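You operate a simulated robot arm through the tools that you are given. There is no shell and no other tool.

Carry out the task below with a simulated robot arm. There is one attempt and no reset: what you move stays moved.

Task
Lock the Lammerby and Holdrek slat blocks in the blue frame.
Fine: Lammerby underneath, Holdrek on top; cover shut, latch at FIXED.
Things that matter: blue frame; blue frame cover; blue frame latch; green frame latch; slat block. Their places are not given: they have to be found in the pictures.

It is judged by the outcome, as a careful person would: the job done as asked, and still so three seconds after it is handed in. It fails if anything else is knocked over, pushed out of place, dropped, spilled or broken. Lids that push on must go on centred and level and be pressed home; caps that screw on are set level and turned clockwise until they are tight.

Robot
A 7-joint arm with a two-finger parallel gripper, fixed in place. Base frame: the origin is at the foot of the arm, x ahead of it, y to its left, z up; the work surface is at about z = 0.85. Lengths are in m, angles in rad, forces in N, time in s.
Its first joint turns from -2.897 to 2.897 rad. Payload 3.43 kg.
The TCP is the grasp point between the finger pads, 0.03 m short of the fingertips. In the tool frame z runs along the fingers and y along their closing line. Largest opening 0.094 m; finger width 0.028, thickness 0.01; the body of the gripper, 0.05 by 0.096 m, starts 0.055 m behind the TCP.
Orientation is told as [roll, pitch, yaw] about the base's x, y, z axes, in that order, counted from this pose: with the fingers straight down and closing along the base's y, the tool's x points along the base's -x, its y along +y and its z along -z.

Tools
- The arm moves only by the tool drive_tool. Its argument "plan" is a list of rows, each an object (a shift or turn left out is 0, a gripper value left out holds the last) with "travel": the shift along the base's x, y, z in units of 50 mm (1.0 is 50 mm), a list of three; "turn": the turn, a rotation vector about the base's x, y, z in units of 5 degrees (1.0 is 5 degrees), a list of three; "fingers": the finger opening in m, from 0 to 0.094. In form: [{"travel": [tx, ty, tz], "turn": [ax, ay, az], "fingers": fingers}, ...]. A call has 1 to 20 rows; each row shifts and turns the commanded pose from where the row before left it. A call with a number of a shift or a turn outside -1 to 1 is refused whole. Each row takes 0.2 s and may step no farther than 0.05 m and 0.15 rad from the row before; otherwise, or with a gripper value out of range, the whole call is refused. A pose out of reach is approached as far as the arm can. The call stops where the force on the tool passes 90 N (or 10 N more than at its start, if that is more) or the arm is blocked; 0.2 s more then pass. The fingers move at their own pace (about 0.045 m/s each) and stop on an object; they squeeze with about 42 N. The grip force told is the motor's: it shows also when the fingers shut on nothing. Time passes only in rows, and 0.2 s behind the last, so rows that do not move let the fingers close. The reply holds the time, the measured pose of the TCP, the force on the tool along the base axes, the opening and the grip force, in the units named above and with some noise, with the torque about the TCP (base axes, N m) and any sound that the robot's microphone picked up.
- Cameras (640 x 400 px; columns grow to the right, rows downward): "scene" is fixed at [0.2253, 0.6421, 1.6399]; the picture's right is [-0.23, -0.97, 0.00], its down [-0.83, 0.20, -0.52] and it looks along [0.50, -0.12, -0.86] (base axes); focal length 315 px, centre (320, 200). "wrist" rides on the gripper at [0.076, 0.014, -0.102] in the tool frame; the picture's right is [-0.18, 0.98, 0.00], its down [-0.75, -0.14, -0.64] and it looks along [-0.63, -0.12, 0.77] (tool axes); focal length 243 px, centre (320, 200).
- capture(camera): a new picture of that camera. No time passes.
- pixel_to_xyz(camera, pixels): for up to 12 pixels [column, row] of the newest picture of that camera ("zoom" is the newest enlarged one), the place [x, y, z] in the base frame of the surface seen there, good to about 0.003 m, but the place of the scene camera against the robot may be out by one fixed shift of up to 0.025 m in any direction. No time passes.
- zoom(camera, box): a new picture of the part [left, top, right, bottom] of that camera's present view, enlarged. No time passes.
- close_job(): hands the job in; it is judged then, once.

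Unless the task says otherwise, let go and move clear before handing in.

The tools are called after ">>>" by a JSON object that holds its "op" and its "data". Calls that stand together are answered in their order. drive_tool: Moves the arm, as the interface text tells. Its arguments: {"type":"object","properties":{"plan":{"type":"array","items":{"type":"object","properties":{"travel":{"type":"array","items":{"type":"number"}},"turn":{"type":"array","items":{"type":"number"}},"fingers":{"type":"number"}}}}},"required":["plan"]} The other tools are called the same way: capture (camera) takes a picture; pixel_to_xyz (camera, pixels) gives the place of the surface under pixels of a picture; zoom (camera, box) takes an enlarged picture of a part of a camera's view; close_job () hands the job in.

At the start:

```text
time_s: 0.0
ee_pos: [0.5502, 0.4124, 1.2421]
tool_rot: [0.0, 0.0, 0.001]
force: [0.3, 0.3, 0.2]
ft_torque: [0.01, 0.04, 0.0]
gripper_width: 0.0941
finger_force: 0.1
```

scene: 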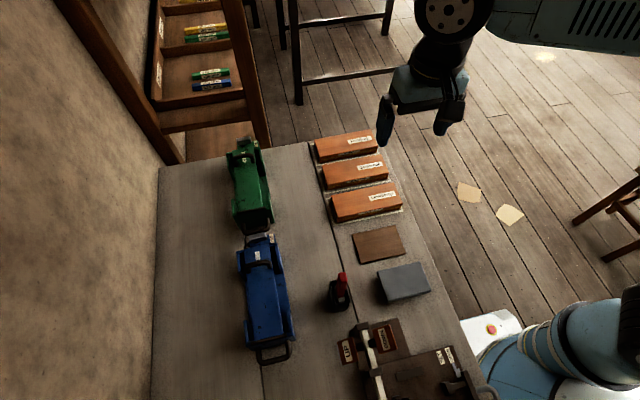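
wrist: 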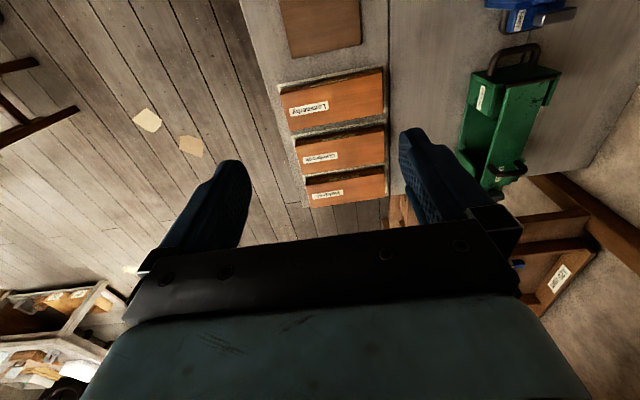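

The scene picture shows three orange slat blocks (around [345,145], [355,172], [365,203]), a green frame at [250,185] and a blue frame at [265,295]. I'll zoom in to read the labels and see how the frame works.

>>> {"op": "zoom", "data": {"camera": "scene", "box": [300, 120, 420, 230]}}

>>> {"op": "zoom", "data": {"camera": "scene", "box": [210, 220, 330, 370]}}

>>> {"op": "zoom", "data": {"camera": "scene", "box": [210, 125, 300, 245]}}

>>> {"op": "zoom", "data": {"camera": "scene", "box": [310, 220, 480, 400]}}

>>> {"op": "zoom", "data": {"camera": "wrist", "box": [240, 0, 640, 220]}}

```text
3.64 times, centred on (360, 175) of scene
```

zoom: 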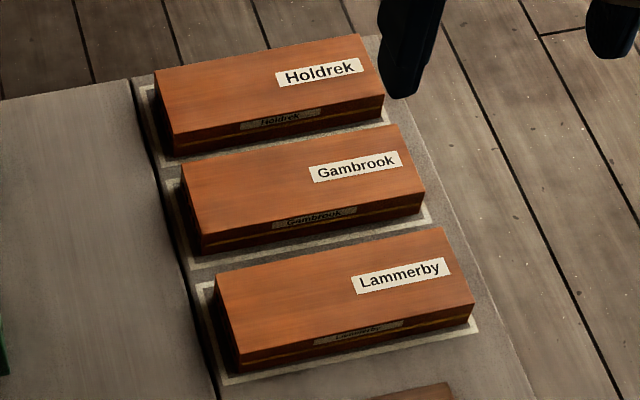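

```text
2.67 times, centred on (270, 295) of scene
```

zoom: 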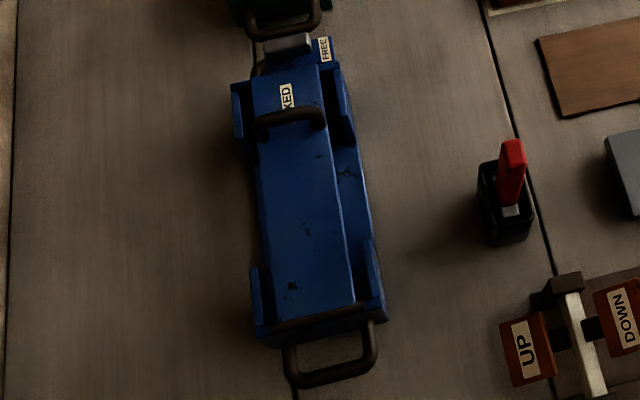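

```text
3.33 times, centred on (255, 185) of scene
```

zoom: 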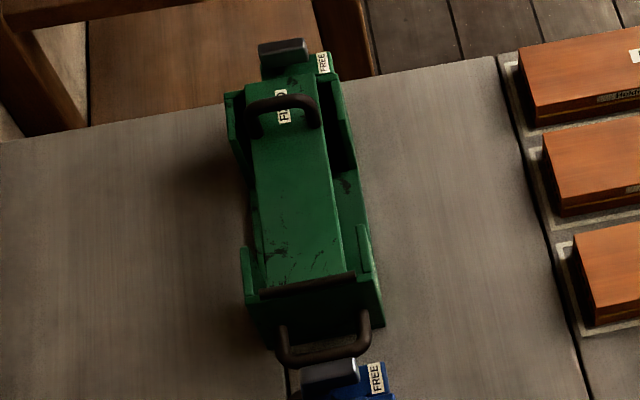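

```text
2.22 times, centred on (395, 310) of scene
```

zoom: 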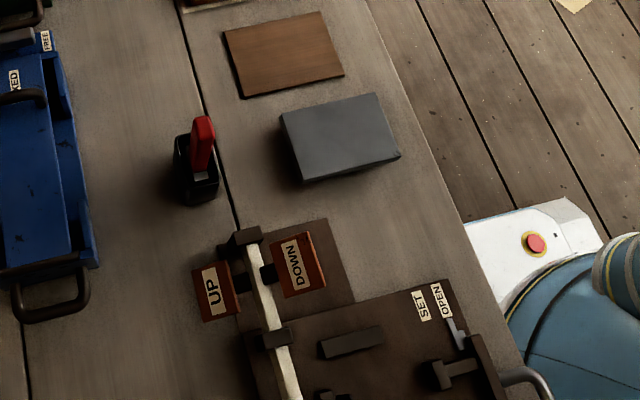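

```text
1.60 times, centred on (440, 110) of wrist
```

zoom: 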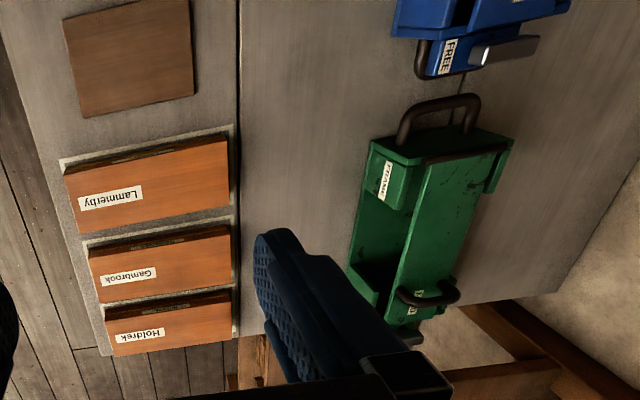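

The blocks read Holdrek (far), Gambrook (middle) and Lammerby (near). The blue cover has a handle near its FIXED label, and the latch sits at the far end by FREE. I'll get 3D points for both.

>>> {"op": "pixel_to_xyz", "data": {"camera": "scene", "pixels": [[329, 140], [345, 143], [372, 134], [352, 175], [365, 203], [332, 205], [395, 190], [345, 218], [365, 250], [345, 240], [300, 250], [403, 285]]}}

>>> {"op": "zoom", "data": {"camera": "scene", "box": [230, 225, 300, 275]}}

>>> {"op": "zoom", "data": {"camera": "scene", "box": [230, 265, 310, 370]}}

>>> {"op": "pixel_to_xyz", "data": {"camera": "scene", "pixels": [[260, 239], [271, 246], [259, 255], [262, 270], [268, 310], [275, 335], [288, 352], [272, 361], [240, 265], [295, 330], [255, 335], [284, 300]]}}

```text
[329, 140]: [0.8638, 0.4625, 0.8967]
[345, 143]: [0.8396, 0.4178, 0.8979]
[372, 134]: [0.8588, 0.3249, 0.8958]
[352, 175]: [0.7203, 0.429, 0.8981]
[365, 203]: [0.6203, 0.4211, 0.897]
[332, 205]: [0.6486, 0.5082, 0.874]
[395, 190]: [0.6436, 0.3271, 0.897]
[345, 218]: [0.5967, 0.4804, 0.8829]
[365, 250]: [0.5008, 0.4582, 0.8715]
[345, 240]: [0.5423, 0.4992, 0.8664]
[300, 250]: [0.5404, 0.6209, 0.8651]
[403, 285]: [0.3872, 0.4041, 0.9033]
```

```text
8.00 times, centred on (265, 250) of scene
```

zoom: 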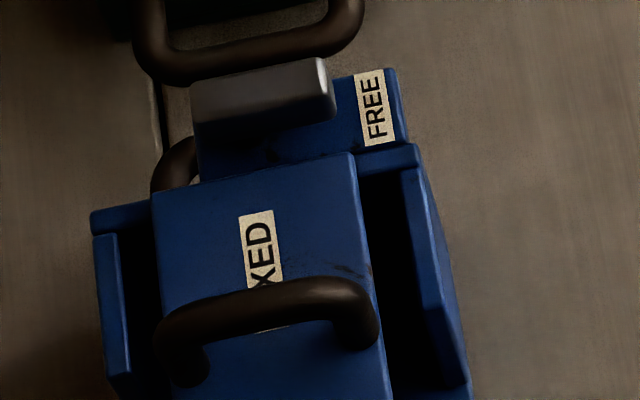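

```text
3.81 times, centred on (270, 318) of scene
```

zoom: 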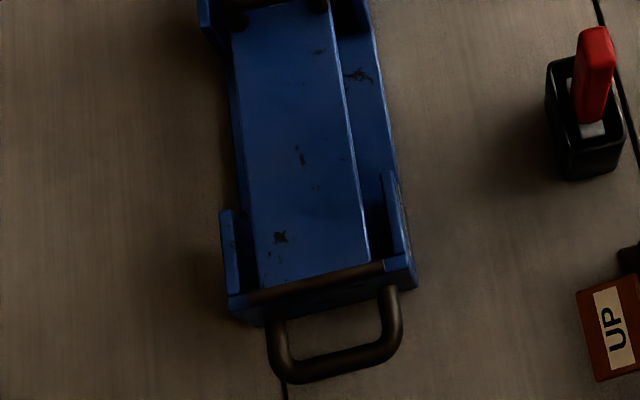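

```text
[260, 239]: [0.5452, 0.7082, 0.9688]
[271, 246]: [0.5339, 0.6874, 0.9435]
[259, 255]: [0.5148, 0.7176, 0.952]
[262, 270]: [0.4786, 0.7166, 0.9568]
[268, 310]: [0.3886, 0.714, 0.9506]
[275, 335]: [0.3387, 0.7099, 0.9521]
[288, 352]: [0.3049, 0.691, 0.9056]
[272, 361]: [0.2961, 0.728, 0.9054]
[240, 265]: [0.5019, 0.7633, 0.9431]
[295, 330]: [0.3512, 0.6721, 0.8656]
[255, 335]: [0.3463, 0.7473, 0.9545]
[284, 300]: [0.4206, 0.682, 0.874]
```

The blue cover looks closed at about z 0.95 as the scene camera reads it, and the table reads about 0.865, so there is roughly a +0.015 z shift. I'll move the wrist camera over the blue frame for a closer look at the latch at [260,239].

>>> {"op": "drive_tool", "data": {"plan": [{"travel": [-0.8, 0.9, 0]}, {"travel": [-0.8, 0.9, 0]}, {"travel": [-0.8, 0.9, 0]}, {"travel": [-0.8, 0.9, 0]}, {"travel": [-0.8, 0.9, 0]}, {"travel": [-0.8, 0.9, 0]}, {"travel": [-0.8, 0.8, 0]}, {"travel": [0, 0, 0]}]}}

>>> {"op": "capture", "data": {"camera": "wrist"}}

>>> {"op": "capture", "data": {"camera": "scene"}}

```text
refused: row 1 steps farther than a row can; nothing moved
```

```text
taken
```

wrist: 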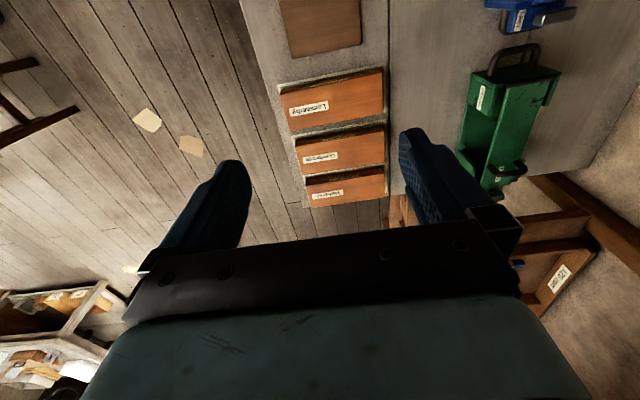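

```text
taken
```

scene: 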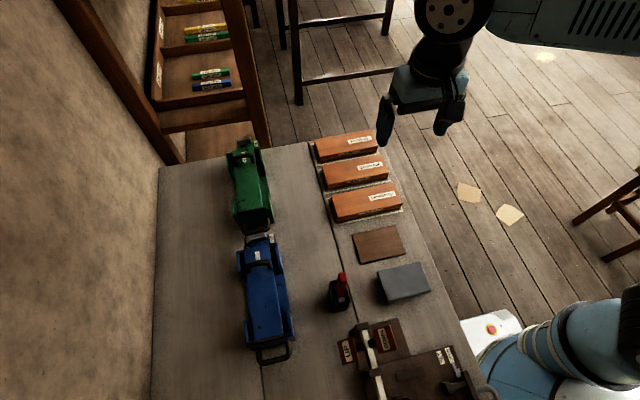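

A row may step at most 1.0 in total length, so that call was refused and nothing moved. I'll resend it with shorter steps.

>>> {"op": "drive_tool", "data": {"plan": [{"travel": [-0.65, 0.75, 0]}, {"travel": [-0.65, 0.75, 0]}, {"travel": [-0.65, 0.75, 0]}, {"travel": [-0.65, 0.75, 0]}, {"travel": [-0.65, 0.75, 0]}, {"travel": [-0.65, 0.75, 0]}, {"travel": [-0.65, 0.75, 0]}, {"travel": [-0.65, 0.75, 0]}, {"travel": [-0.5, 0.4, 0]}, {"travel": [0, 0, 0]}]}}

>>> {"op": "capture", "data": {"camera": "wrist"}}

>>> {"op": "capture", "data": {"camera": "scene"}}

```text
time_s: 2.2
ee_pos: [0.2647, 0.7342, 1.2407]
tool_rot: [0.0, 0.0, -0.002]
force: [0.0, 0.6, -0.2]
ft_torque: [0.03, 0.03, 0.0]
gripper_width: 0.0942
finger_force: 0.2
```

```text
taken
```

wrist: 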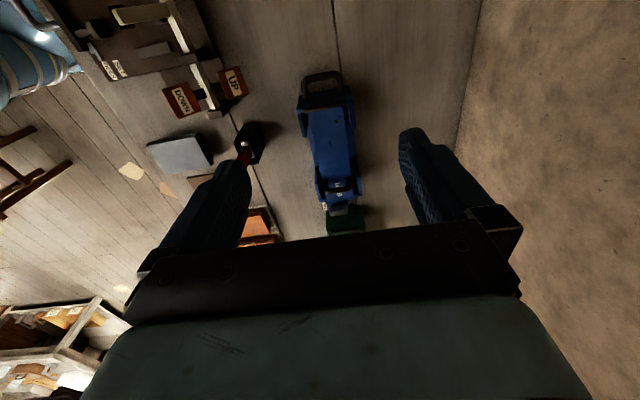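

```text
taken
```

scene: 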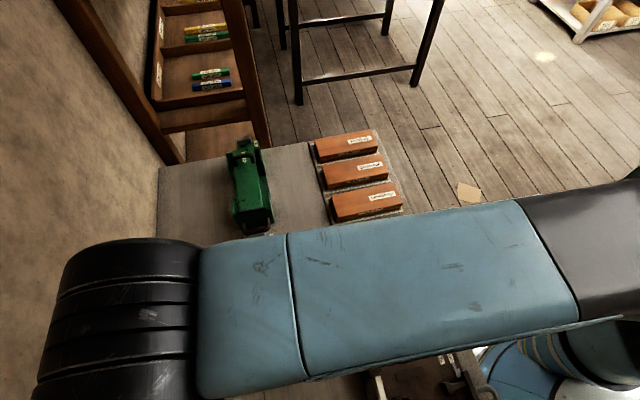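

>>> {"op": "zoom", "data": {"camera": "wrist", "box": [270, 50, 410, 240]}}

>>> {"op": "pixel_to_xyz", "data": {"camera": "wrist", "pixels": [[322, 73], [322, 98], [330, 130], [335, 165], [337, 185], [338, 208], [347, 224], [300, 110], [353, 110], [280, 100], [400, 100], [324, 206]]}}

```text
2.11 times, centred on (340, 145) of wrist
```

zoom: 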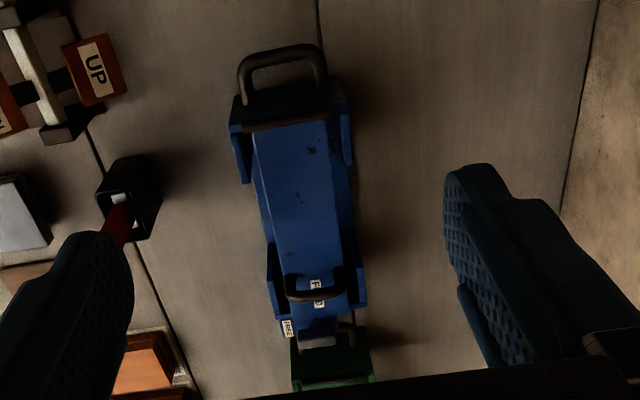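

```text
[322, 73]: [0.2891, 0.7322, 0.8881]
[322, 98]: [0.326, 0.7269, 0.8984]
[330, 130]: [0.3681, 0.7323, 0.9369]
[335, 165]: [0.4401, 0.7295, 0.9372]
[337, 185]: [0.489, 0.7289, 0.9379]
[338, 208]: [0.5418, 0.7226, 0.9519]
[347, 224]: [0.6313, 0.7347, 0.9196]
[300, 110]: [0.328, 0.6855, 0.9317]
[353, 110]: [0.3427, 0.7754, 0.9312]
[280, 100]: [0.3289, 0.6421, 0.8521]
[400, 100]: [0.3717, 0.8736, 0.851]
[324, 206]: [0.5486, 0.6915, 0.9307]
```

The wrist camera puts the cover top at z 0.937 and the frame centreline near y 0.73. I'll move closer to see the latch.

>>> {"op": "drive_tool", "data": {"plan": [{"travel": [0.7, 0, -0.7]}, {"travel": [0.7, 0, -0.7]}, {"travel": [0.7, 0, -0.7]}, {"travel": [0.4, 0, -0.7]}, {"travel": [0, 0, 0]}]}}

>>> {"op": "capture", "data": {"camera": "wrist"}}

>>> {"op": "zoom", "data": {"camera": "wrist", "box": [240, 60, 420, 240]}}

```text
time_s: 3.4
ee_pos: [0.3893, 0.7344, 1.1003]
tool_rot: [-0.002, 0.002, 0.0]
force: [-0.2, 0.4, 0.5]
ft_torque: [0.02, -0.02, -0.02]
gripper_width: 0.0938
finger_force: 0.1
```

```text
taken
```

wrist: 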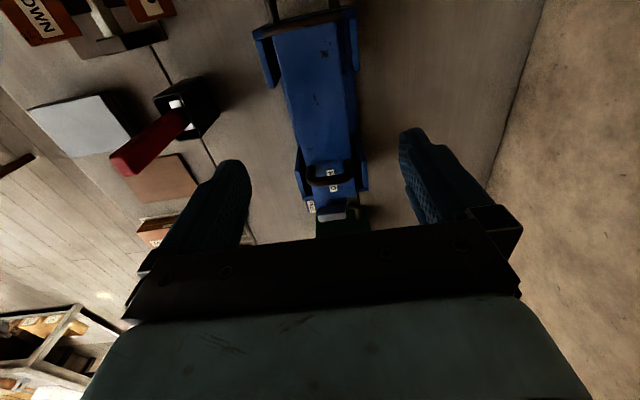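

```text
2.22 times, centred on (330, 150) of wrist
```

zoom: 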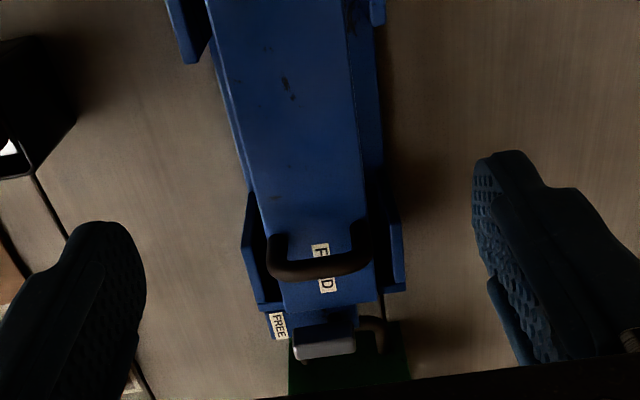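

The grey latch tab sits at about [335,210], beyond the far end of the cover. I'll yaw the tool 90° and look at it from the side.

>>> {"op": "drive_tool", "data": {"plan": [{"travel": [0.2, -0.15, 0], "turn": [0, 0, 1]}, {"travel": [0.2, -0.15, 0], "turn": [0, 0, 1]}, {"travel": [0.2, -0.15, 0], "turn": [0, 0, 1]}, {"travel": [0.2, -0.15, 0], "turn": [0, 0, 1]}, {"travel": [0.2, -0.15, 0], "turn": [0, 0, 1]}, {"travel": [0.2, -0.15, 0], "turn": [0, 0, 1]}, {"travel": [0.2, -0.15, 0], "turn": [0, 0, 1]}, {"travel": [0.2, -0.15, 0], "turn": [0, 0, 1]}, {"travel": [0.2, -0.15, 0], "turn": [0, 0, 1]}, {"travel": [0.2, -0.15, 0], "turn": [0, 0, 1]}, {"travel": [0.2, -0.15, 0], "turn": [0, 0, 1]}, {"travel": [0.2, -0.15, 0], "turn": [0, 0, 1]}, {"travel": [0.2, -0.15, 0], "turn": [0, 0, 1]}, {"travel": [0.2, -0.15, 0], "turn": [0, 0, 1]}, {"travel": [0.2, -0.15, 0], "turn": [0, 0, 1]}, {"travel": [0.2, -0.15, 0], "turn": [0, 0, 1]}, {"travel": [0, -0.15, 0], "turn": [0, 0, 1]}, {"travel": [0, 0, 0], "turn": [0, 0, 1]}, {"travel": [0, 0, 0]}]}}

>>> {"op": "capture", "data": {"camera": "wrist"}}

>>> {"op": "zoom", "data": {"camera": "wrist", "box": [220, 60, 420, 240]}}

```text
time_s: 7.4
ee_pos: [0.5498, 0.6048, 1.1011]
tool_rot: [0.0, 0.0, 1.57]
force: [-0.7, 0.1, 0.1]
ft_torque: [-0.03, -0.05, 0.02]
gripper_width: 0.0941
finger_force: 0.1
```

```text
taken
```

wrist: 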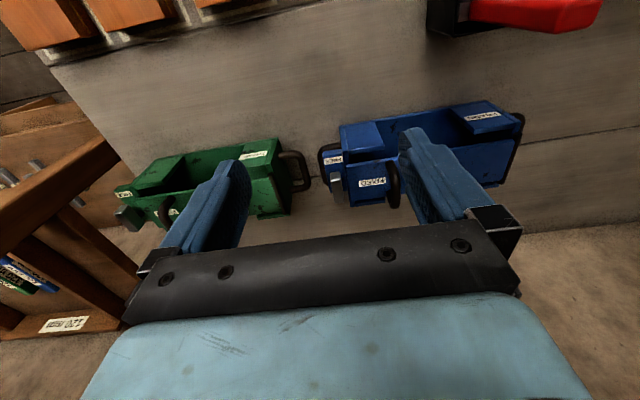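

```text
2.22 times, centred on (320, 150) of wrist
```

zoom: 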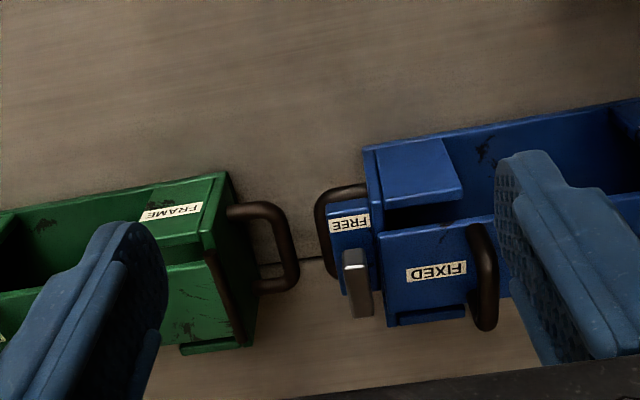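

Now I can see the FREE label on the end block, with the grey tab next to it, and FIXED on the cover top. I'll zoom in closer and take points.

>>> {"op": "zoom", "data": {"camera": "wrist", "box": [310, 130, 400, 220]}}

>>> {"op": "pixel_to_xyz", "data": {"camera": "wrist", "pixels": [[336, 178], [340, 202], [330, 160], [328, 190], [342, 166], [343, 180], [372, 166], [372, 194], [395, 165], [393, 205], [360, 135], [490, 115]]}}

>>> {"op": "zoom", "data": {"camera": "wrist", "box": [430, 80, 540, 220]}}

>>> {"op": "zoom", "data": {"camera": "wrist", "box": [90, 120, 320, 240]}}

```text
4.44 times, centred on (355, 175) of wrist
```

zoom: 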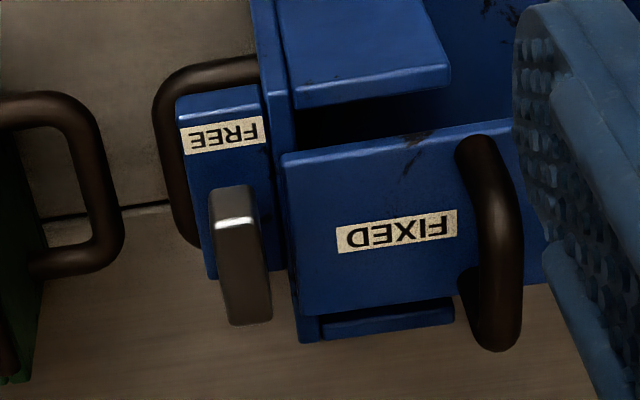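

```text
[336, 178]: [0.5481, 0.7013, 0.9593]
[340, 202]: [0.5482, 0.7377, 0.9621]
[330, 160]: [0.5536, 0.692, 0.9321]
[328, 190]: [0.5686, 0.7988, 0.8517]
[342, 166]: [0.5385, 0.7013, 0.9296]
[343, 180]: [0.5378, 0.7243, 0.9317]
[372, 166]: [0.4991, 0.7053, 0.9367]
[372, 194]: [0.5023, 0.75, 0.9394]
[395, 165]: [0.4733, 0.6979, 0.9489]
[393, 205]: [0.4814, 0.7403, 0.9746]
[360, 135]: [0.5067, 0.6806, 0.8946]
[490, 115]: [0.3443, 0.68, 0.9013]
```

```text
2.86 times, centred on (485, 150) of wrist
```

zoom: 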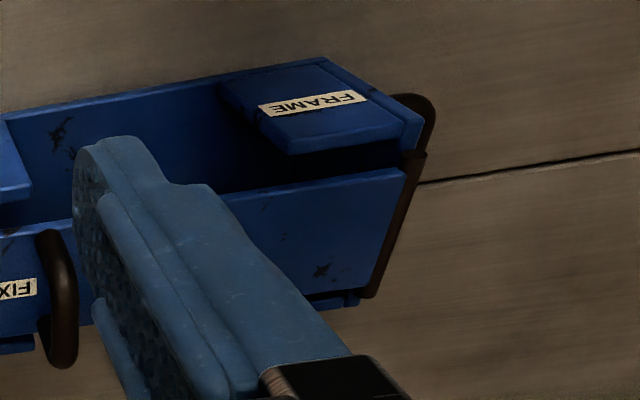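

```text
2.78 times, centred on (205, 180) of wrist
```

zoom: 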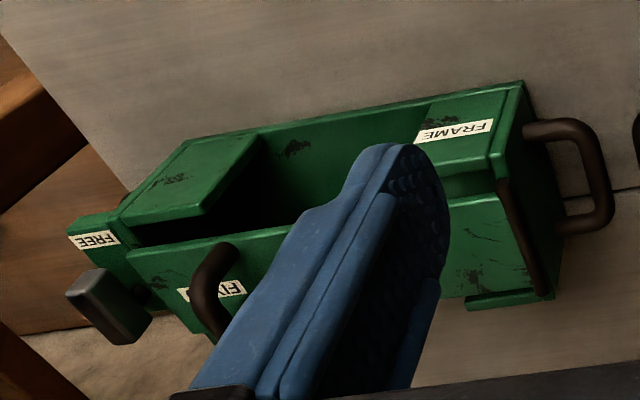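

The knob measures about x 0.548, y 0.70–0.74, top z 0.961, and it sits on an end block whose top is at 0.932. I need to know whether it slides or swings, so I'll move closer.

>>> {"op": "drive_tool", "data": {"plan": [{"travel": [0.1, 0.6, -0.7]}, {"travel": [0.1, 0.6, -0.7]}, {"travel": [0, 0, -0.5]}, {"travel": [0, 0, 0]}]}}

>>> {"op": "capture", "data": {"camera": "wrist"}}

>>> {"op": "zoom", "data": {"camera": "wrist", "box": [250, 80, 410, 240]}}

```text
time_s: 8.4
ee_pos: [0.5601, 0.6663, 1.0069]
tool_rot: [-0.001, 0.0, 1.57]
force: [-0.5, 0.1, -0.6]
ft_torque: [-0.01, -0.01, 0.01]
gripper_width: 0.0936
finger_force: 0.0
```

```text
taken
```

wrist: 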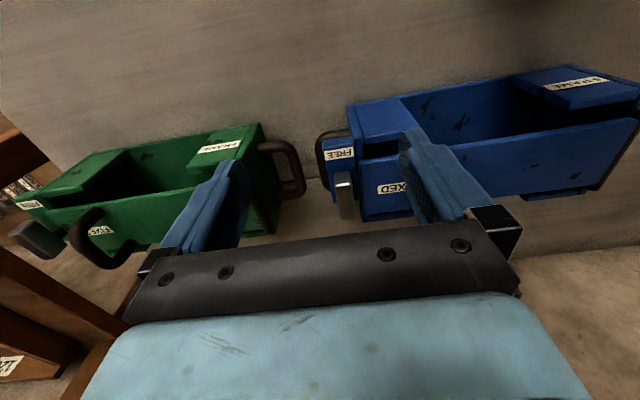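

```text
2.50 times, centred on (330, 160) of wrist
```

zoom: 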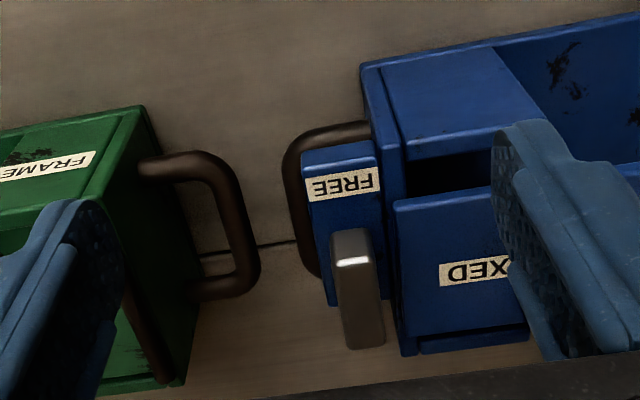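

The end block has FREE on top and the knob overhangs it. I'll tilt the tool about base x for a lower viewing angle, to see under the knob and find its pivot.

>>> {"op": "drive_tool", "data": {"plan": [{"travel": [-0.04, -0.2, 0], "turn": [1, 0, 0]}, {"travel": [-0.04, -0.2, 0], "turn": [1, 0, 0]}, {"travel": [-0.04, -0.2, 0], "turn": [1, 0, 0]}, {"travel": [-0.04, 0, -0.2], "turn": [1, 0, 0]}, {"travel": [-0.04, 0, -0.2], "turn": [1, 0, 0]}, {"travel": [-0.04, 0, -0.2], "turn": [1, 0, 0]}, {"travel": [0, 0, 0]}]}}

>>> {"op": "capture", "data": {"camera": "wrist"}}

>>> {"op": "zoom", "data": {"camera": "wrist", "box": [250, 80, 410, 240]}}

```text
time_s: 10.0
ee_pos: [0.548, 0.6374, 0.9753]
tool_rot: [0.001, -0.523, 1.57]
force: [-0.5, -0.1, 0.0]
ft_torque: [0.0, 0.0, 0.01]
gripper_width: 0.0939
finger_force: 0.1
```

```text
taken
```

wrist: 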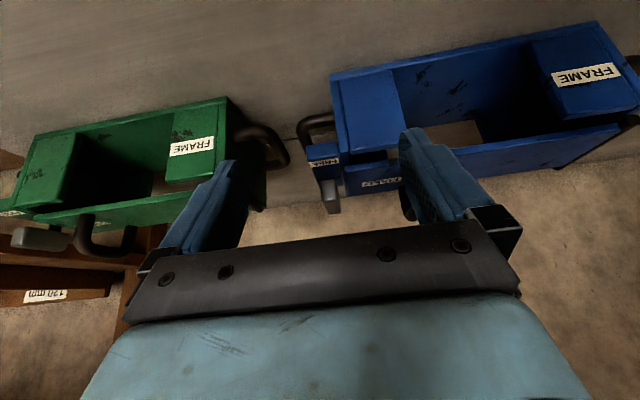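

```text
2.50 times, centred on (330, 160) of wrist
```

zoom: 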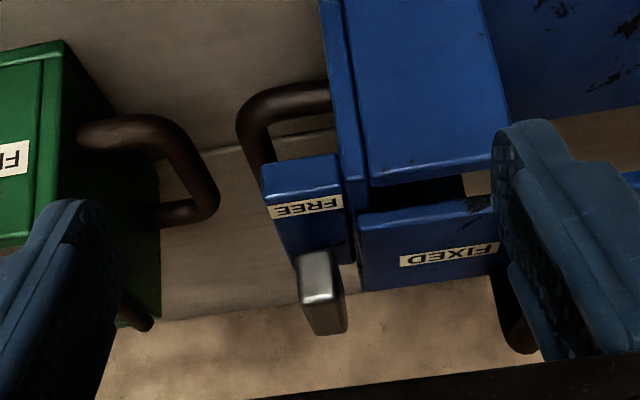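

>>> {"op": "zoom", "data": {"camera": "wrist", "box": [300, 130, 360, 220]}}

>>> {"op": "pixel_to_xyz", "data": {"camera": "wrist", "pixels": [[328, 188], [332, 210], [323, 184], [325, 152], [318, 148], [338, 148], [318, 160], [322, 178], [334, 182], [330, 175], [345, 185], [385, 180]]}}

>>> {"op": "capture", "data": {"camera": "scene"}}

```text
4.44 times, centred on (330, 175) of wrist
```

zoom: 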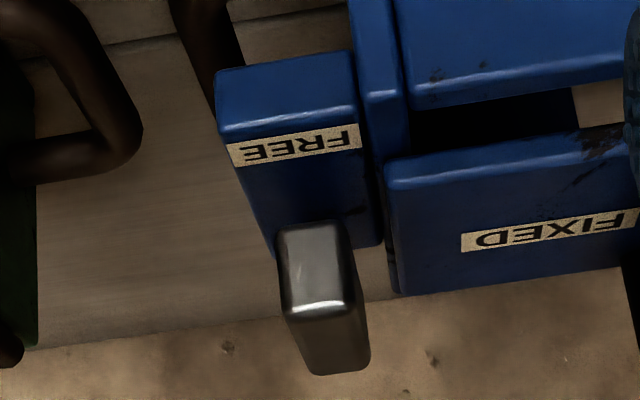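

```text
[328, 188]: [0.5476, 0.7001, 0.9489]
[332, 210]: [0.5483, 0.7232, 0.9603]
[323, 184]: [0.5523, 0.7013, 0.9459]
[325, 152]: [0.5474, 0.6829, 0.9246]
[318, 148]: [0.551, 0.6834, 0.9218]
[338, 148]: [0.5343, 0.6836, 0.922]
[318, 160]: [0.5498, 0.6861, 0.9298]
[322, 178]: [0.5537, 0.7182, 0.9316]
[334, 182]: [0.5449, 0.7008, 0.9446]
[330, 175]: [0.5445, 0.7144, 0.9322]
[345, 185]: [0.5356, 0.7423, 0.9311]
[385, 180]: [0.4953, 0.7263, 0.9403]
```

```text
taken
```

scene: 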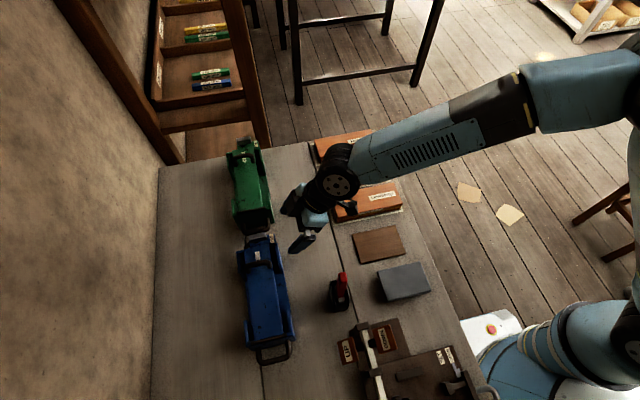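

The lever seems to pivot at its +y end and point at FREE. FIXED is on the cover, in the −x direction from that pivot. Next I need accurate positions for the cover handle and hinge, so I'll level the tool and look from the −y side at the handle.

>>> {"op": "drive_tool", "data": {"plan": [{"travel": [-0.15, -0.2, 0.4], "turn": [-1, 0, 0]}, {"travel": [-0.2, -0.2, 0.4], "turn": [-1, 0, 0]}, {"travel": [-0.25, -0.2, 0.4], "turn": [-1, 0, 0]}, {"travel": [-0.25, -0.2, 0.4], "turn": [-1, 0, 0]}, {"travel": [-0.25, 0, 0.4], "turn": [-1, 0, 0]}, {"travel": [-0.25, 0, 0.4], "turn": [-1, 0, 0]}, {"travel": [-0.5, 0, 0]}, {"travel": [-0.5, 0, 0]}, {"travel": [0, 0, 0]}]}}

>>> {"op": "capture", "data": {"camera": "wrist"}}

>>> {"op": "zoom", "data": {"camera": "wrist", "box": [240, 60, 440, 240]}}

```text
time_s: 12.0
ee_pos: [0.4297, 0.5953, 1.0948]
tool_rot: [0.0, 0.0, 1.571]
force: [0.5, 0.0, -0.6]
ft_torque: [0.02, -0.04, -0.01]
gripper_width: 0.0939
finger_force: 0.1
```

```text
taken
```

wrist: 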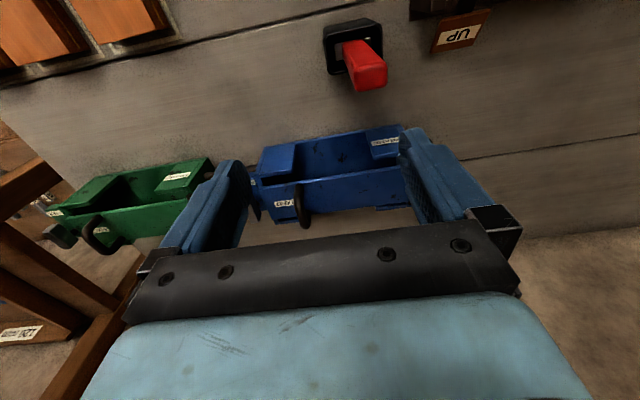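

```text
2.22 times, centred on (340, 150) of wrist
```

zoom: 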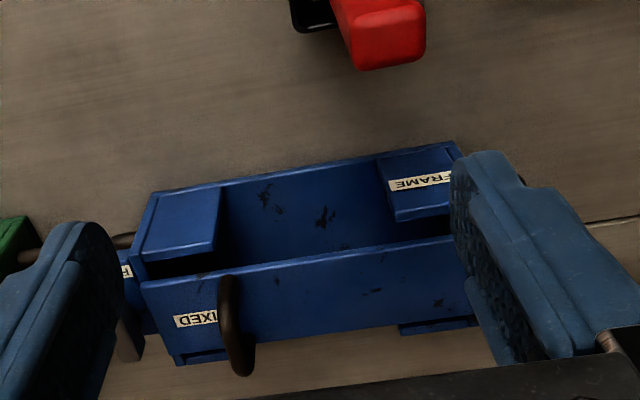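

>>> {"op": "pixel_to_xyz", "data": {"camera": "wrist", "pixels": [[299, 186], [301, 200], [303, 215], [305, 224], [264, 190], [278, 222], [340, 178], [345, 205], [330, 155], [345, 145], [366, 160], [383, 158]]}}

>>> {"op": "zoom", "data": {"camera": "wrist", "box": [250, 140, 350, 240]}}

>>> {"op": "zoom", "data": {"camera": "scene", "box": [220, 225, 310, 375]}}

```text
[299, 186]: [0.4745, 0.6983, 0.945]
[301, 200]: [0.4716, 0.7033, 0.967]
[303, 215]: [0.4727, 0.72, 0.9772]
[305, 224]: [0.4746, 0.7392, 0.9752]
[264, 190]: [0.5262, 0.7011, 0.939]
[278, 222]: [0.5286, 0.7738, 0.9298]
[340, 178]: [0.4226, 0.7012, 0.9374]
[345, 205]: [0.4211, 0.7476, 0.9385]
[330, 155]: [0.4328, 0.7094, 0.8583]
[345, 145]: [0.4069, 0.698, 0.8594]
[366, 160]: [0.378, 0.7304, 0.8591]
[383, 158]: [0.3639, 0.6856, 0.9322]
```

```text
4.00 times, centred on (300, 190) of wrist
```

zoom: 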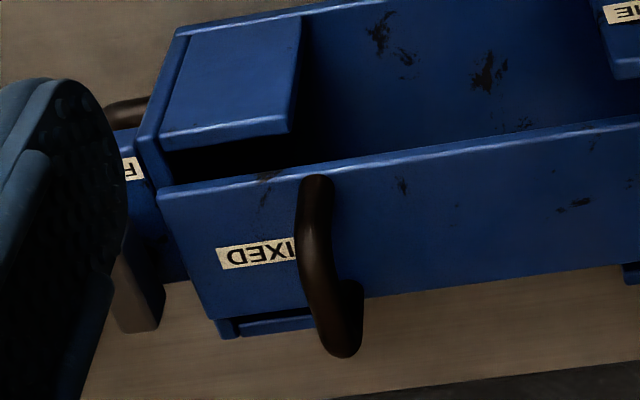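

```text
2.67 times, centred on (265, 300) of scene
```

zoom: 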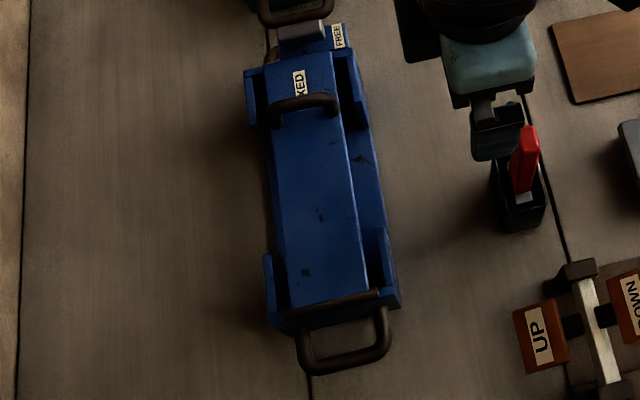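

The handle bar is near x 0.477, y 0.73, z 0.972, the cover top is at 0.938, and the frame floor is at 0.859 with an empty interior. I'll go above the handle bar with the fingers closing along x.

>>> {"op": "drive_tool", "data": {"plan": [{"travel": [0.32, 0.9, 0], "fingers": 0.06}, {"travel": [0.32, 0.9, 0]}, {"travel": [0.3, 0.87, 0]}, {"travel": [0, 0, -0.9]}, {"travel": [0, 0, 0]}]}}

>>> {"op": "capture", "data": {"camera": "wrist"}}

>>> {"op": "capture", "data": {"camera": "scene"}}

```text
time_s: 13.2
ee_pos: [0.4783, 0.7325, 1.0478]
tool_rot: [-0.001, 0.001, 1.571]
force: [0.1, -0.5, 0.6]
ft_torque: [0.01, 0.0, 0.01]
gripper_width: 0.0601
finger_force: 0.1
```

```text
taken
```

wrist: 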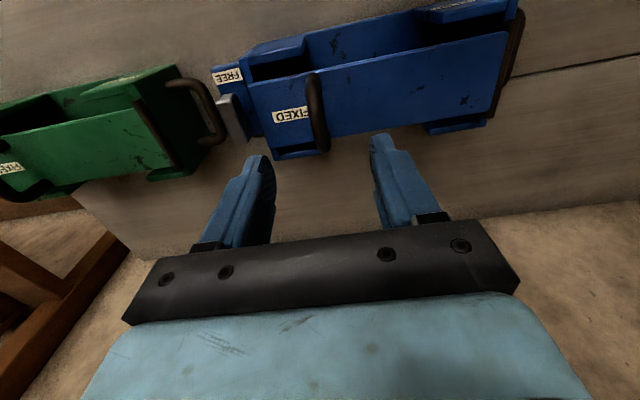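

```text
taken
```

scene: 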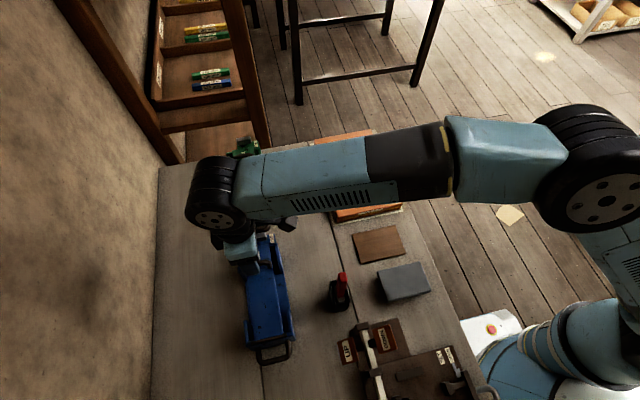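

This is a good view of the handle (316,80 to 322,145), the lever (232,115) and the hinge bar (515,50). I'll take exact points.

>>> {"op": "pixel_to_xyz", "data": {"camera": "wrist", "pixels": [[313, 80], [316, 100], [321, 125], [323, 145], [520, 20], [512, 55], [497, 108], [503, 60], [490, 115], [218, 105], [230, 115], [240, 138]]}}

>>> {"op": "zoom", "data": {"camera": "wrist", "box": [200, 50, 340, 160]}}

>>> {"op": "zoom", "data": {"camera": "wrist", "box": [440, 0, 560, 130]}}

```text
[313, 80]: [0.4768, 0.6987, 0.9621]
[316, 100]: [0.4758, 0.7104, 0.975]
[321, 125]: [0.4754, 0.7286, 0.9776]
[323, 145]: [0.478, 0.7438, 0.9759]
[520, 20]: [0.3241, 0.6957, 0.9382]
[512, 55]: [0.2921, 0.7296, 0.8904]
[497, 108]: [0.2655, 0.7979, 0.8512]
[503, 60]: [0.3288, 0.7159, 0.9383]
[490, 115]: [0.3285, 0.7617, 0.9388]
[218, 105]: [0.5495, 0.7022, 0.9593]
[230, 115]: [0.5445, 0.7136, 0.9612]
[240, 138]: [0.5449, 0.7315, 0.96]
```

```text
3.64 times, centred on (270, 105) of wrist
```

zoom: 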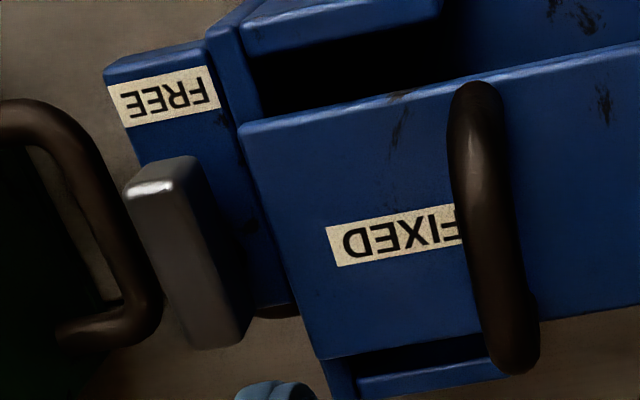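

```text
3.08 times, centred on (500, 65) of wrist
```

zoom: 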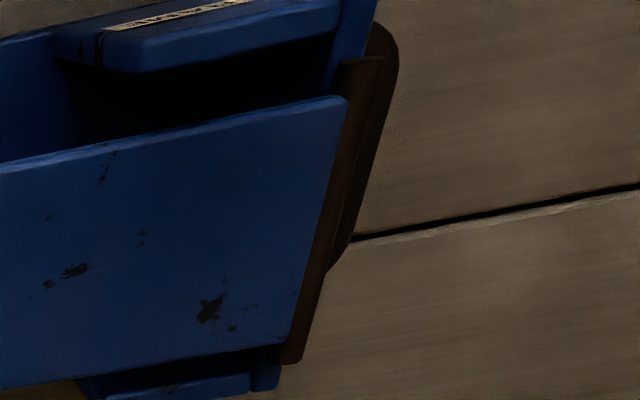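

The hinge is near (0.325, 0.933) in x–z and the bar centre near (0.4765, 0.972). I'll lower so the bar sits slightly beyond the TCP, then close on it.

>>> {"op": "drive_tool", "data": {"plan": [{"travel": [-0.03, -0.03, -0.65]}, {"travel": [0, 0, -0.65]}, {"travel": [0, 0, 0], "fingers": 0.0}, {"travel": [0, 0, 0]}, {"travel": [0, 0, 0]}, {"travel": [0, 0, 0]}]}}

>>> {"op": "capture", "data": {"camera": "wrist"}}

```text
time_s: 14.6
ee_pos: [0.4764, 0.7302, 0.9842]
tool_rot: [0.0, 0.001, 1.567]
force: [7.9, -1.0, 2.1]
ft_torque: [0.27, -0.03, -0.05]
gripper_width: 0.0117
finger_force: 36.3
```

```text
taken
```

wrist: 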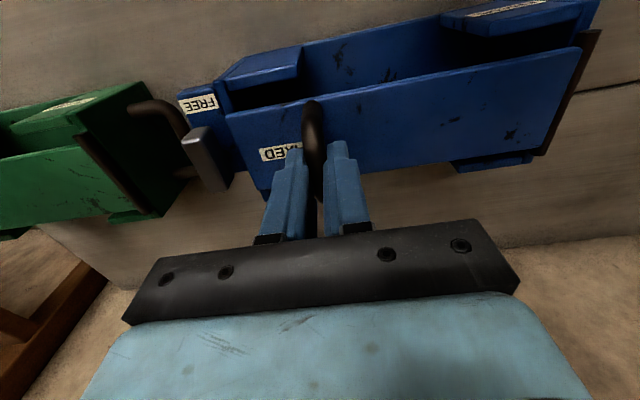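

The fingers hold the bar at an opening of 0.0117. I'll swing the cover up a first 20° along its arc and watch the force.

>>> {"op": "drive_tool", "data": {"plan": [{"travel": [-0.09, 0, 0.26], "turn": [0, -0.5, 0]}, {"travel": [-0.112, 0, 0.254], "turn": [0, -0.5, 0]}, {"travel": [-0.135, 0, 0.242], "turn": [0, -0.5, 0]}, {"travel": [-0.155, 0, 0.23], "turn": [0, -0.5, 0]}, {"travel": [0, 0, 0]}]}}

>>> {"op": "capture", "data": {"camera": "wrist"}}

>>> {"op": "capture", "data": {"camera": "scene"}}

```text
time_s: 15.8
ee_pos: [0.4506, 0.7285, 1.0341]
tool_rot: [-0.173, -0.001, 1.571]
force: [3.1, 4.9, 1.4]
ft_torque: [0.14, -0.05, -0.29]
gripper_width: 0.0114
finger_force: 42.2
```

```text
taken
```

wrist: 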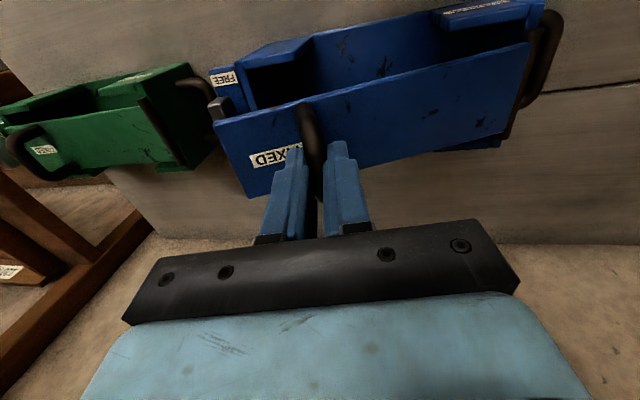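

```text
taken
```

scene: 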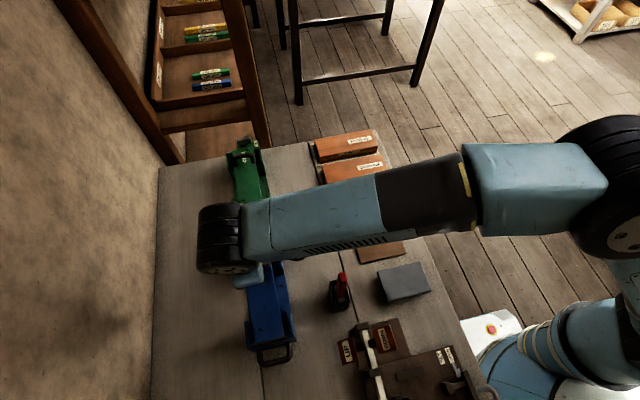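

The cover is lifting freely, with forces under 5 N. I'll carry on along the arc to about 60°.

>>> {"op": "drive_tool", "data": {"plan": [{"travel": [-0.175, 0, 0.215], "turn": [0, -0.5, 0]}, {"travel": [-0.191, 0, 0.201], "turn": [0, -0.5, 0]}, {"travel": [-0.21, 0, 0.184], "turn": [0, -0.5, 0]}, {"travel": [-0.224, 0, 0.166], "turn": [0, -0.5, 0]}, {"travel": [-0.238, 0, 0.145], "turn": [0, -0.5, 0]}, {"travel": [-0.25, 0, 0.123], "turn": [0, -0.5, 0]}, {"travel": [-0.26, 0, 0.102], "turn": [0, -0.5, 0]}, {"travel": [-0.268, 0, 0.08], "turn": [0, -0.5, 0]}, {"travel": [0, 0, 0]}]}}

>>> {"op": "capture", "data": {"camera": "wrist"}}

```text
time_s: 17.8
ee_pos: [0.3612, 0.7279, 1.0969]
tool_rot: [-0.524, -0.001, 1.57]
force: [2.6, 5.9, 8.5]
ft_torque: [0.5, -0.04, -0.51]
gripper_width: 0.0113
finger_force: 42.2
```

```text
taken
```

wrist: 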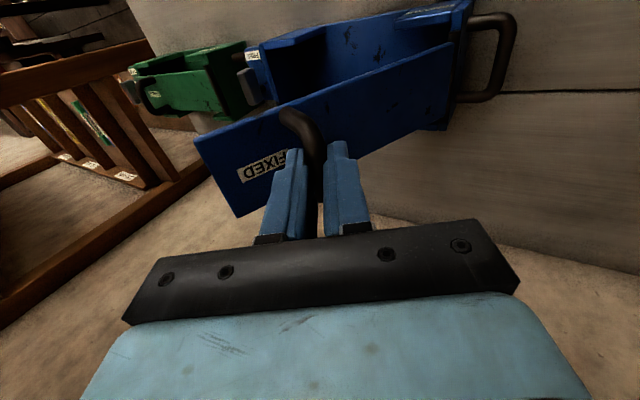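

The cover is at about 60° and the forces are small. I'll continue to about 90°.

>>> {"op": "drive_tool", "data": {"plan": [{"travel": [-0.275, 0, 0.055], "turn": [0, -0.5, 0]}, {"travel": [-0.279, 0, 0.033], "turn": [0, -0.5, 0]}, {"travel": [-0.281, 0, 0.008], "turn": [0, -0.5, 0]}, {"travel": [-0.281, 0, -0.014], "turn": [0, -0.5, 0]}, {"travel": [-0.279, 0, -0.04], "turn": [0, -0.5, 0]}, {"travel": [-0.275, 0, -0.062], "turn": [0, -0.5, 0]}, {"travel": [0, 0, 0]}]}}

>>> {"op": "capture", "data": {"camera": "wrist"}}

>>> {"op": "capture", "data": {"camera": "scene"}}

```text
time_s: 19.4
ee_pos: [0.2742, 0.728, 1.0963]
tool_rot: [-0.785, 0.0, 1.57]
force: [-3.8, -1.5, 13.8]
ft_torque: [1.03, -0.03, -0.65]
gripper_width: 0.0116
finger_force: 42.3
```

```text
taken
```

wrist: 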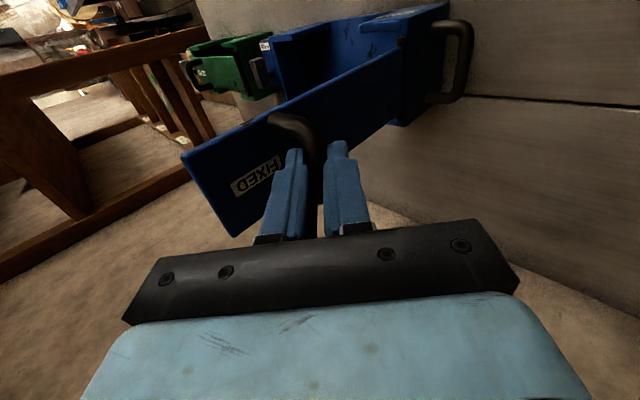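

```text
taken
```

scene: 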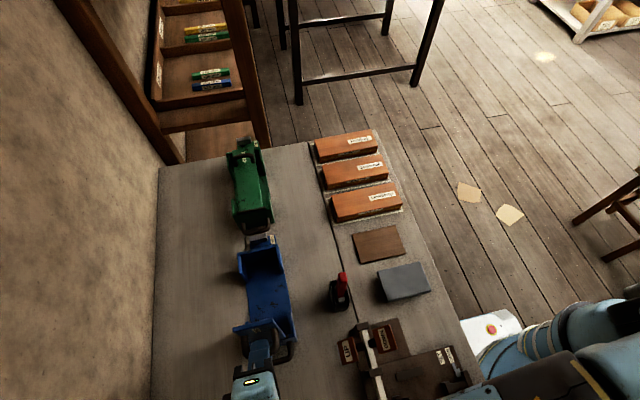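

The cover is about vertical, and the frame inside is open and empty at [262,270]. I'll go another 15° past vertical so it stays open, watching for its stop.

>>> {"op": "drive_tool", "data": {"plan": [{"travel": [-0.268, 0, -0.09], "turn": [0, -0.5, 0]}, {"travel": [-0.26, 0, -0.11], "turn": [0, -0.5, 0]}, {"travel": [-0.25, 0, -0.135], "turn": [0, -0.5, 0]}, {"travel": [0, 0, 0]}]}}

>>> {"op": "capture", "data": {"camera": "scene"}}

>>> {"op": "capture", "data": {"camera": "wrist"}}

```text
time_s: 20.4
ee_pos: [0.2357, 0.728, 1.0779]
tool_rot: [-0.916, 0.0, 1.571]
force: [-3.6, 0.2, 2.8]
ft_torque: [0.99, 0.15, -0.7]
gripper_width: 0.0114
finger_force: 42.3
```

```text
taken
```

scene: 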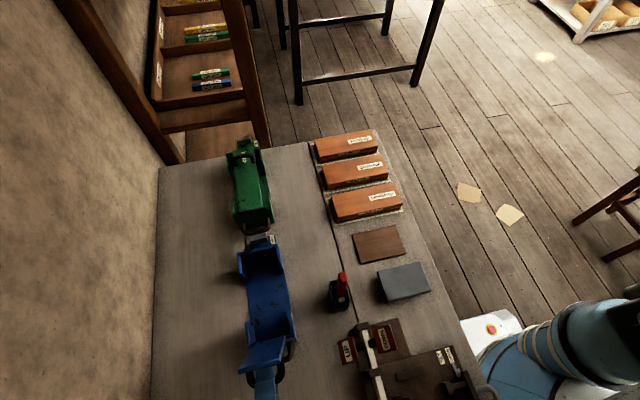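

```text
taken
```

wrist: 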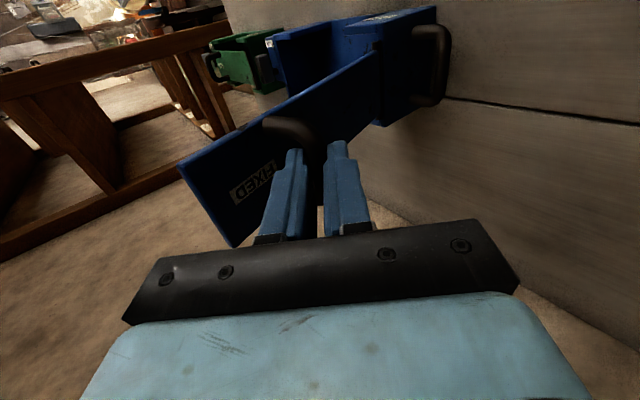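

The cover is at about 105° with no stop felt yet. I'll go another 10–15° slowly.

>>> {"op": "drive_tool", "data": {"plan": [{"travel": [-0.235, 0, -0.16], "turn": [0, -0.5, 0]}, {"travel": [-0.22, 0, -0.18], "turn": [0, -0.5, 0]}, {"travel": [0, 0, 0]}]}}

>>> {"op": "capture", "data": {"camera": "scene"}}

```text
time_s: 21.2
ee_pos: [0.2113, 0.7271, 1.0664]
tool_rot: [-1.006, -0.004, 1.572]
force: [-16.5, -8.2, 52.6]
ft_torque: [1.12, -0.71, -0.25]
gripper_width: 0.0115
finger_force: 42.1
```

```text
taken
```

scene: 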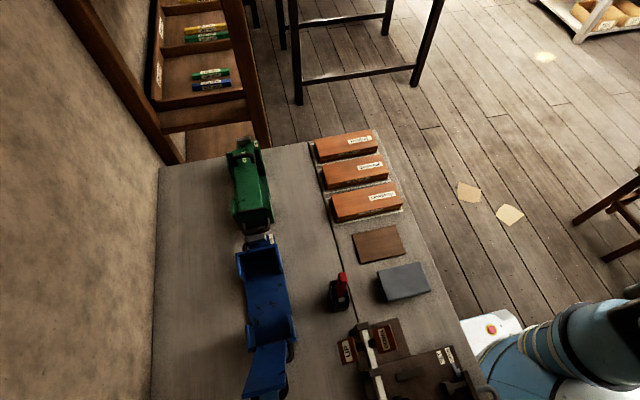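

The upward force of 52 N says the hinge stop was reached at about 112°. I'll back off one step straight away.

>>> {"op": "drive_tool", "data": {"plan": [{"travel": [0.2, 0, 0.17], "turn": [0, 0.5, 0]}, {"travel": [0, 0, 0]}]}}

>>> {"op": "capture", "data": {"camera": "scene"}}

>>> {"op": "capture", "data": {"camera": "wrist"}}

```text
time_s: 21.8
ee_pos: [0.2239, 0.7263, 1.0717]
tool_rot: [-0.96, -0.001, 1.57]
force: [-7.8, 4.5, 38.1]
ft_torque: [1.35, -0.57, -0.12]
gripper_width: 0.0115
finger_force: 42.4
```

```text
taken
```

scene: 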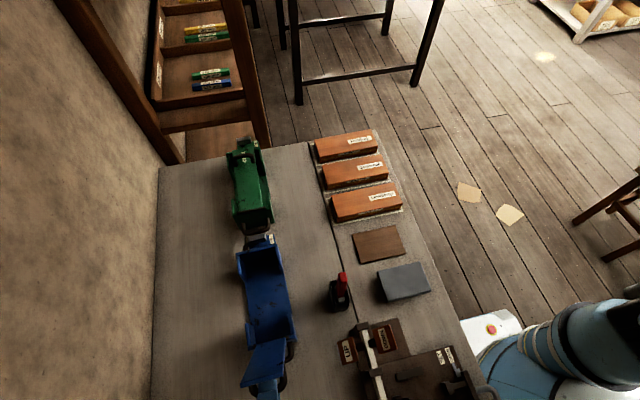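

```text
taken
```

wrist: 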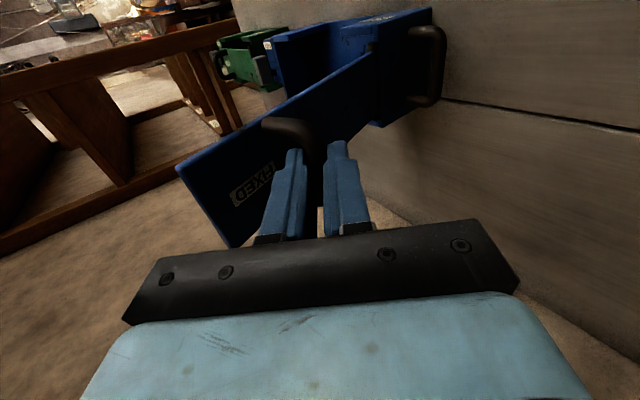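

There is still 38 N, so I'll ease back a little more, to the 105° pose where the force was small.

>>> {"op": "drive_tool", "data": {"plan": [{"travel": [0.2, 0, 0.14], "turn": [0, 0.5, 0]}, {"travel": [0, 0, 0]}]}}

>>> {"op": "zoom", "data": {"camera": "scene", "box": [210, 220, 330, 400]}}

```text
time_s: 22.4
ee_pos: [0.2339, 0.727, 1.0759]
tool_rot: [-0.916, 0.001, 1.57]
force: [-5.8, -0.1, 12.5]
ft_torque: [1.22, -0.14, -0.36]
gripper_width: 0.0115
finger_force: 42.5
```

```text
2.22 times, centred on (270, 310) of scene
```

zoom: 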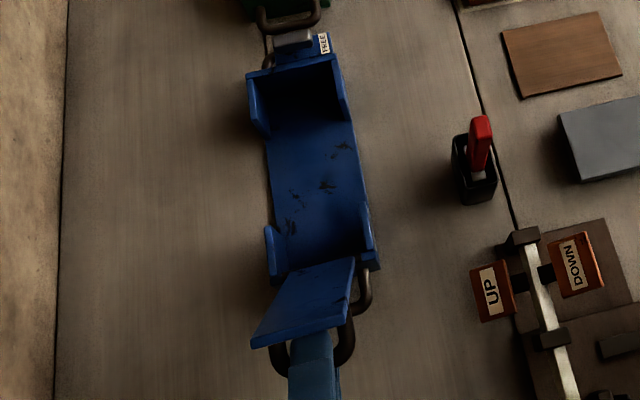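

The force is down to 12 N and the cover is past vertical. I'll open the fingers only a little, because the plate is close behind, and back out along the tool axis.

>>> {"op": "drive_tool", "data": {"plan": [{"fingers": 0.026}, {"travel": [0, 0, 0]}, {"travel": [-0.2, 0, 0.156]}, {"travel": [-0.3, 0, 0.235]}, {"travel": [-0.6, 0, 0.47]}, {"travel": [-0.6, 0, 0.47]}, {"travel": [0, 0, 0]}]}}

>>> {"op": "capture", "data": {"camera": "scene"}}

>>> {"op": "capture", "data": {"camera": "wrist"}}

```text
time_s: 24.0
ee_pos: [0.1468, 0.7285, 1.144]
tool_rot: [-0.916, 0.001, 1.57]
force: [1.1, 1.1, 0.5]
ft_torque: [0.01, 0.01, -0.01]
gripper_width: 0.0259
finger_force: 0.0
```

```text
taken
```

scene: 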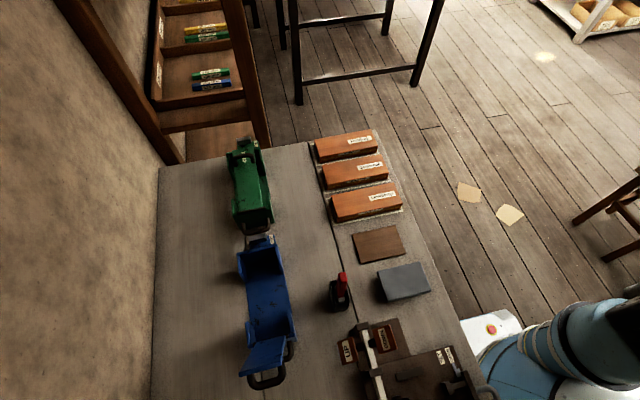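

```text
taken
```

wrist: 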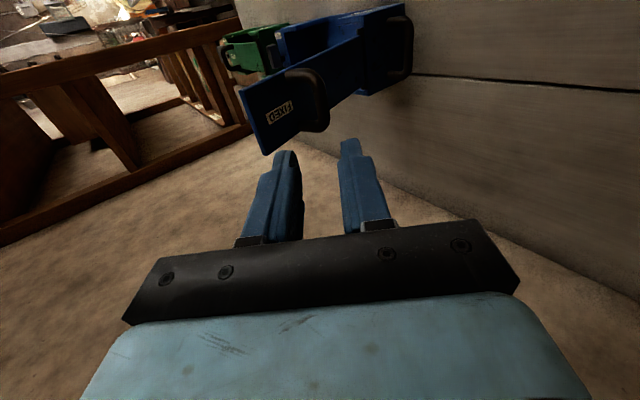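

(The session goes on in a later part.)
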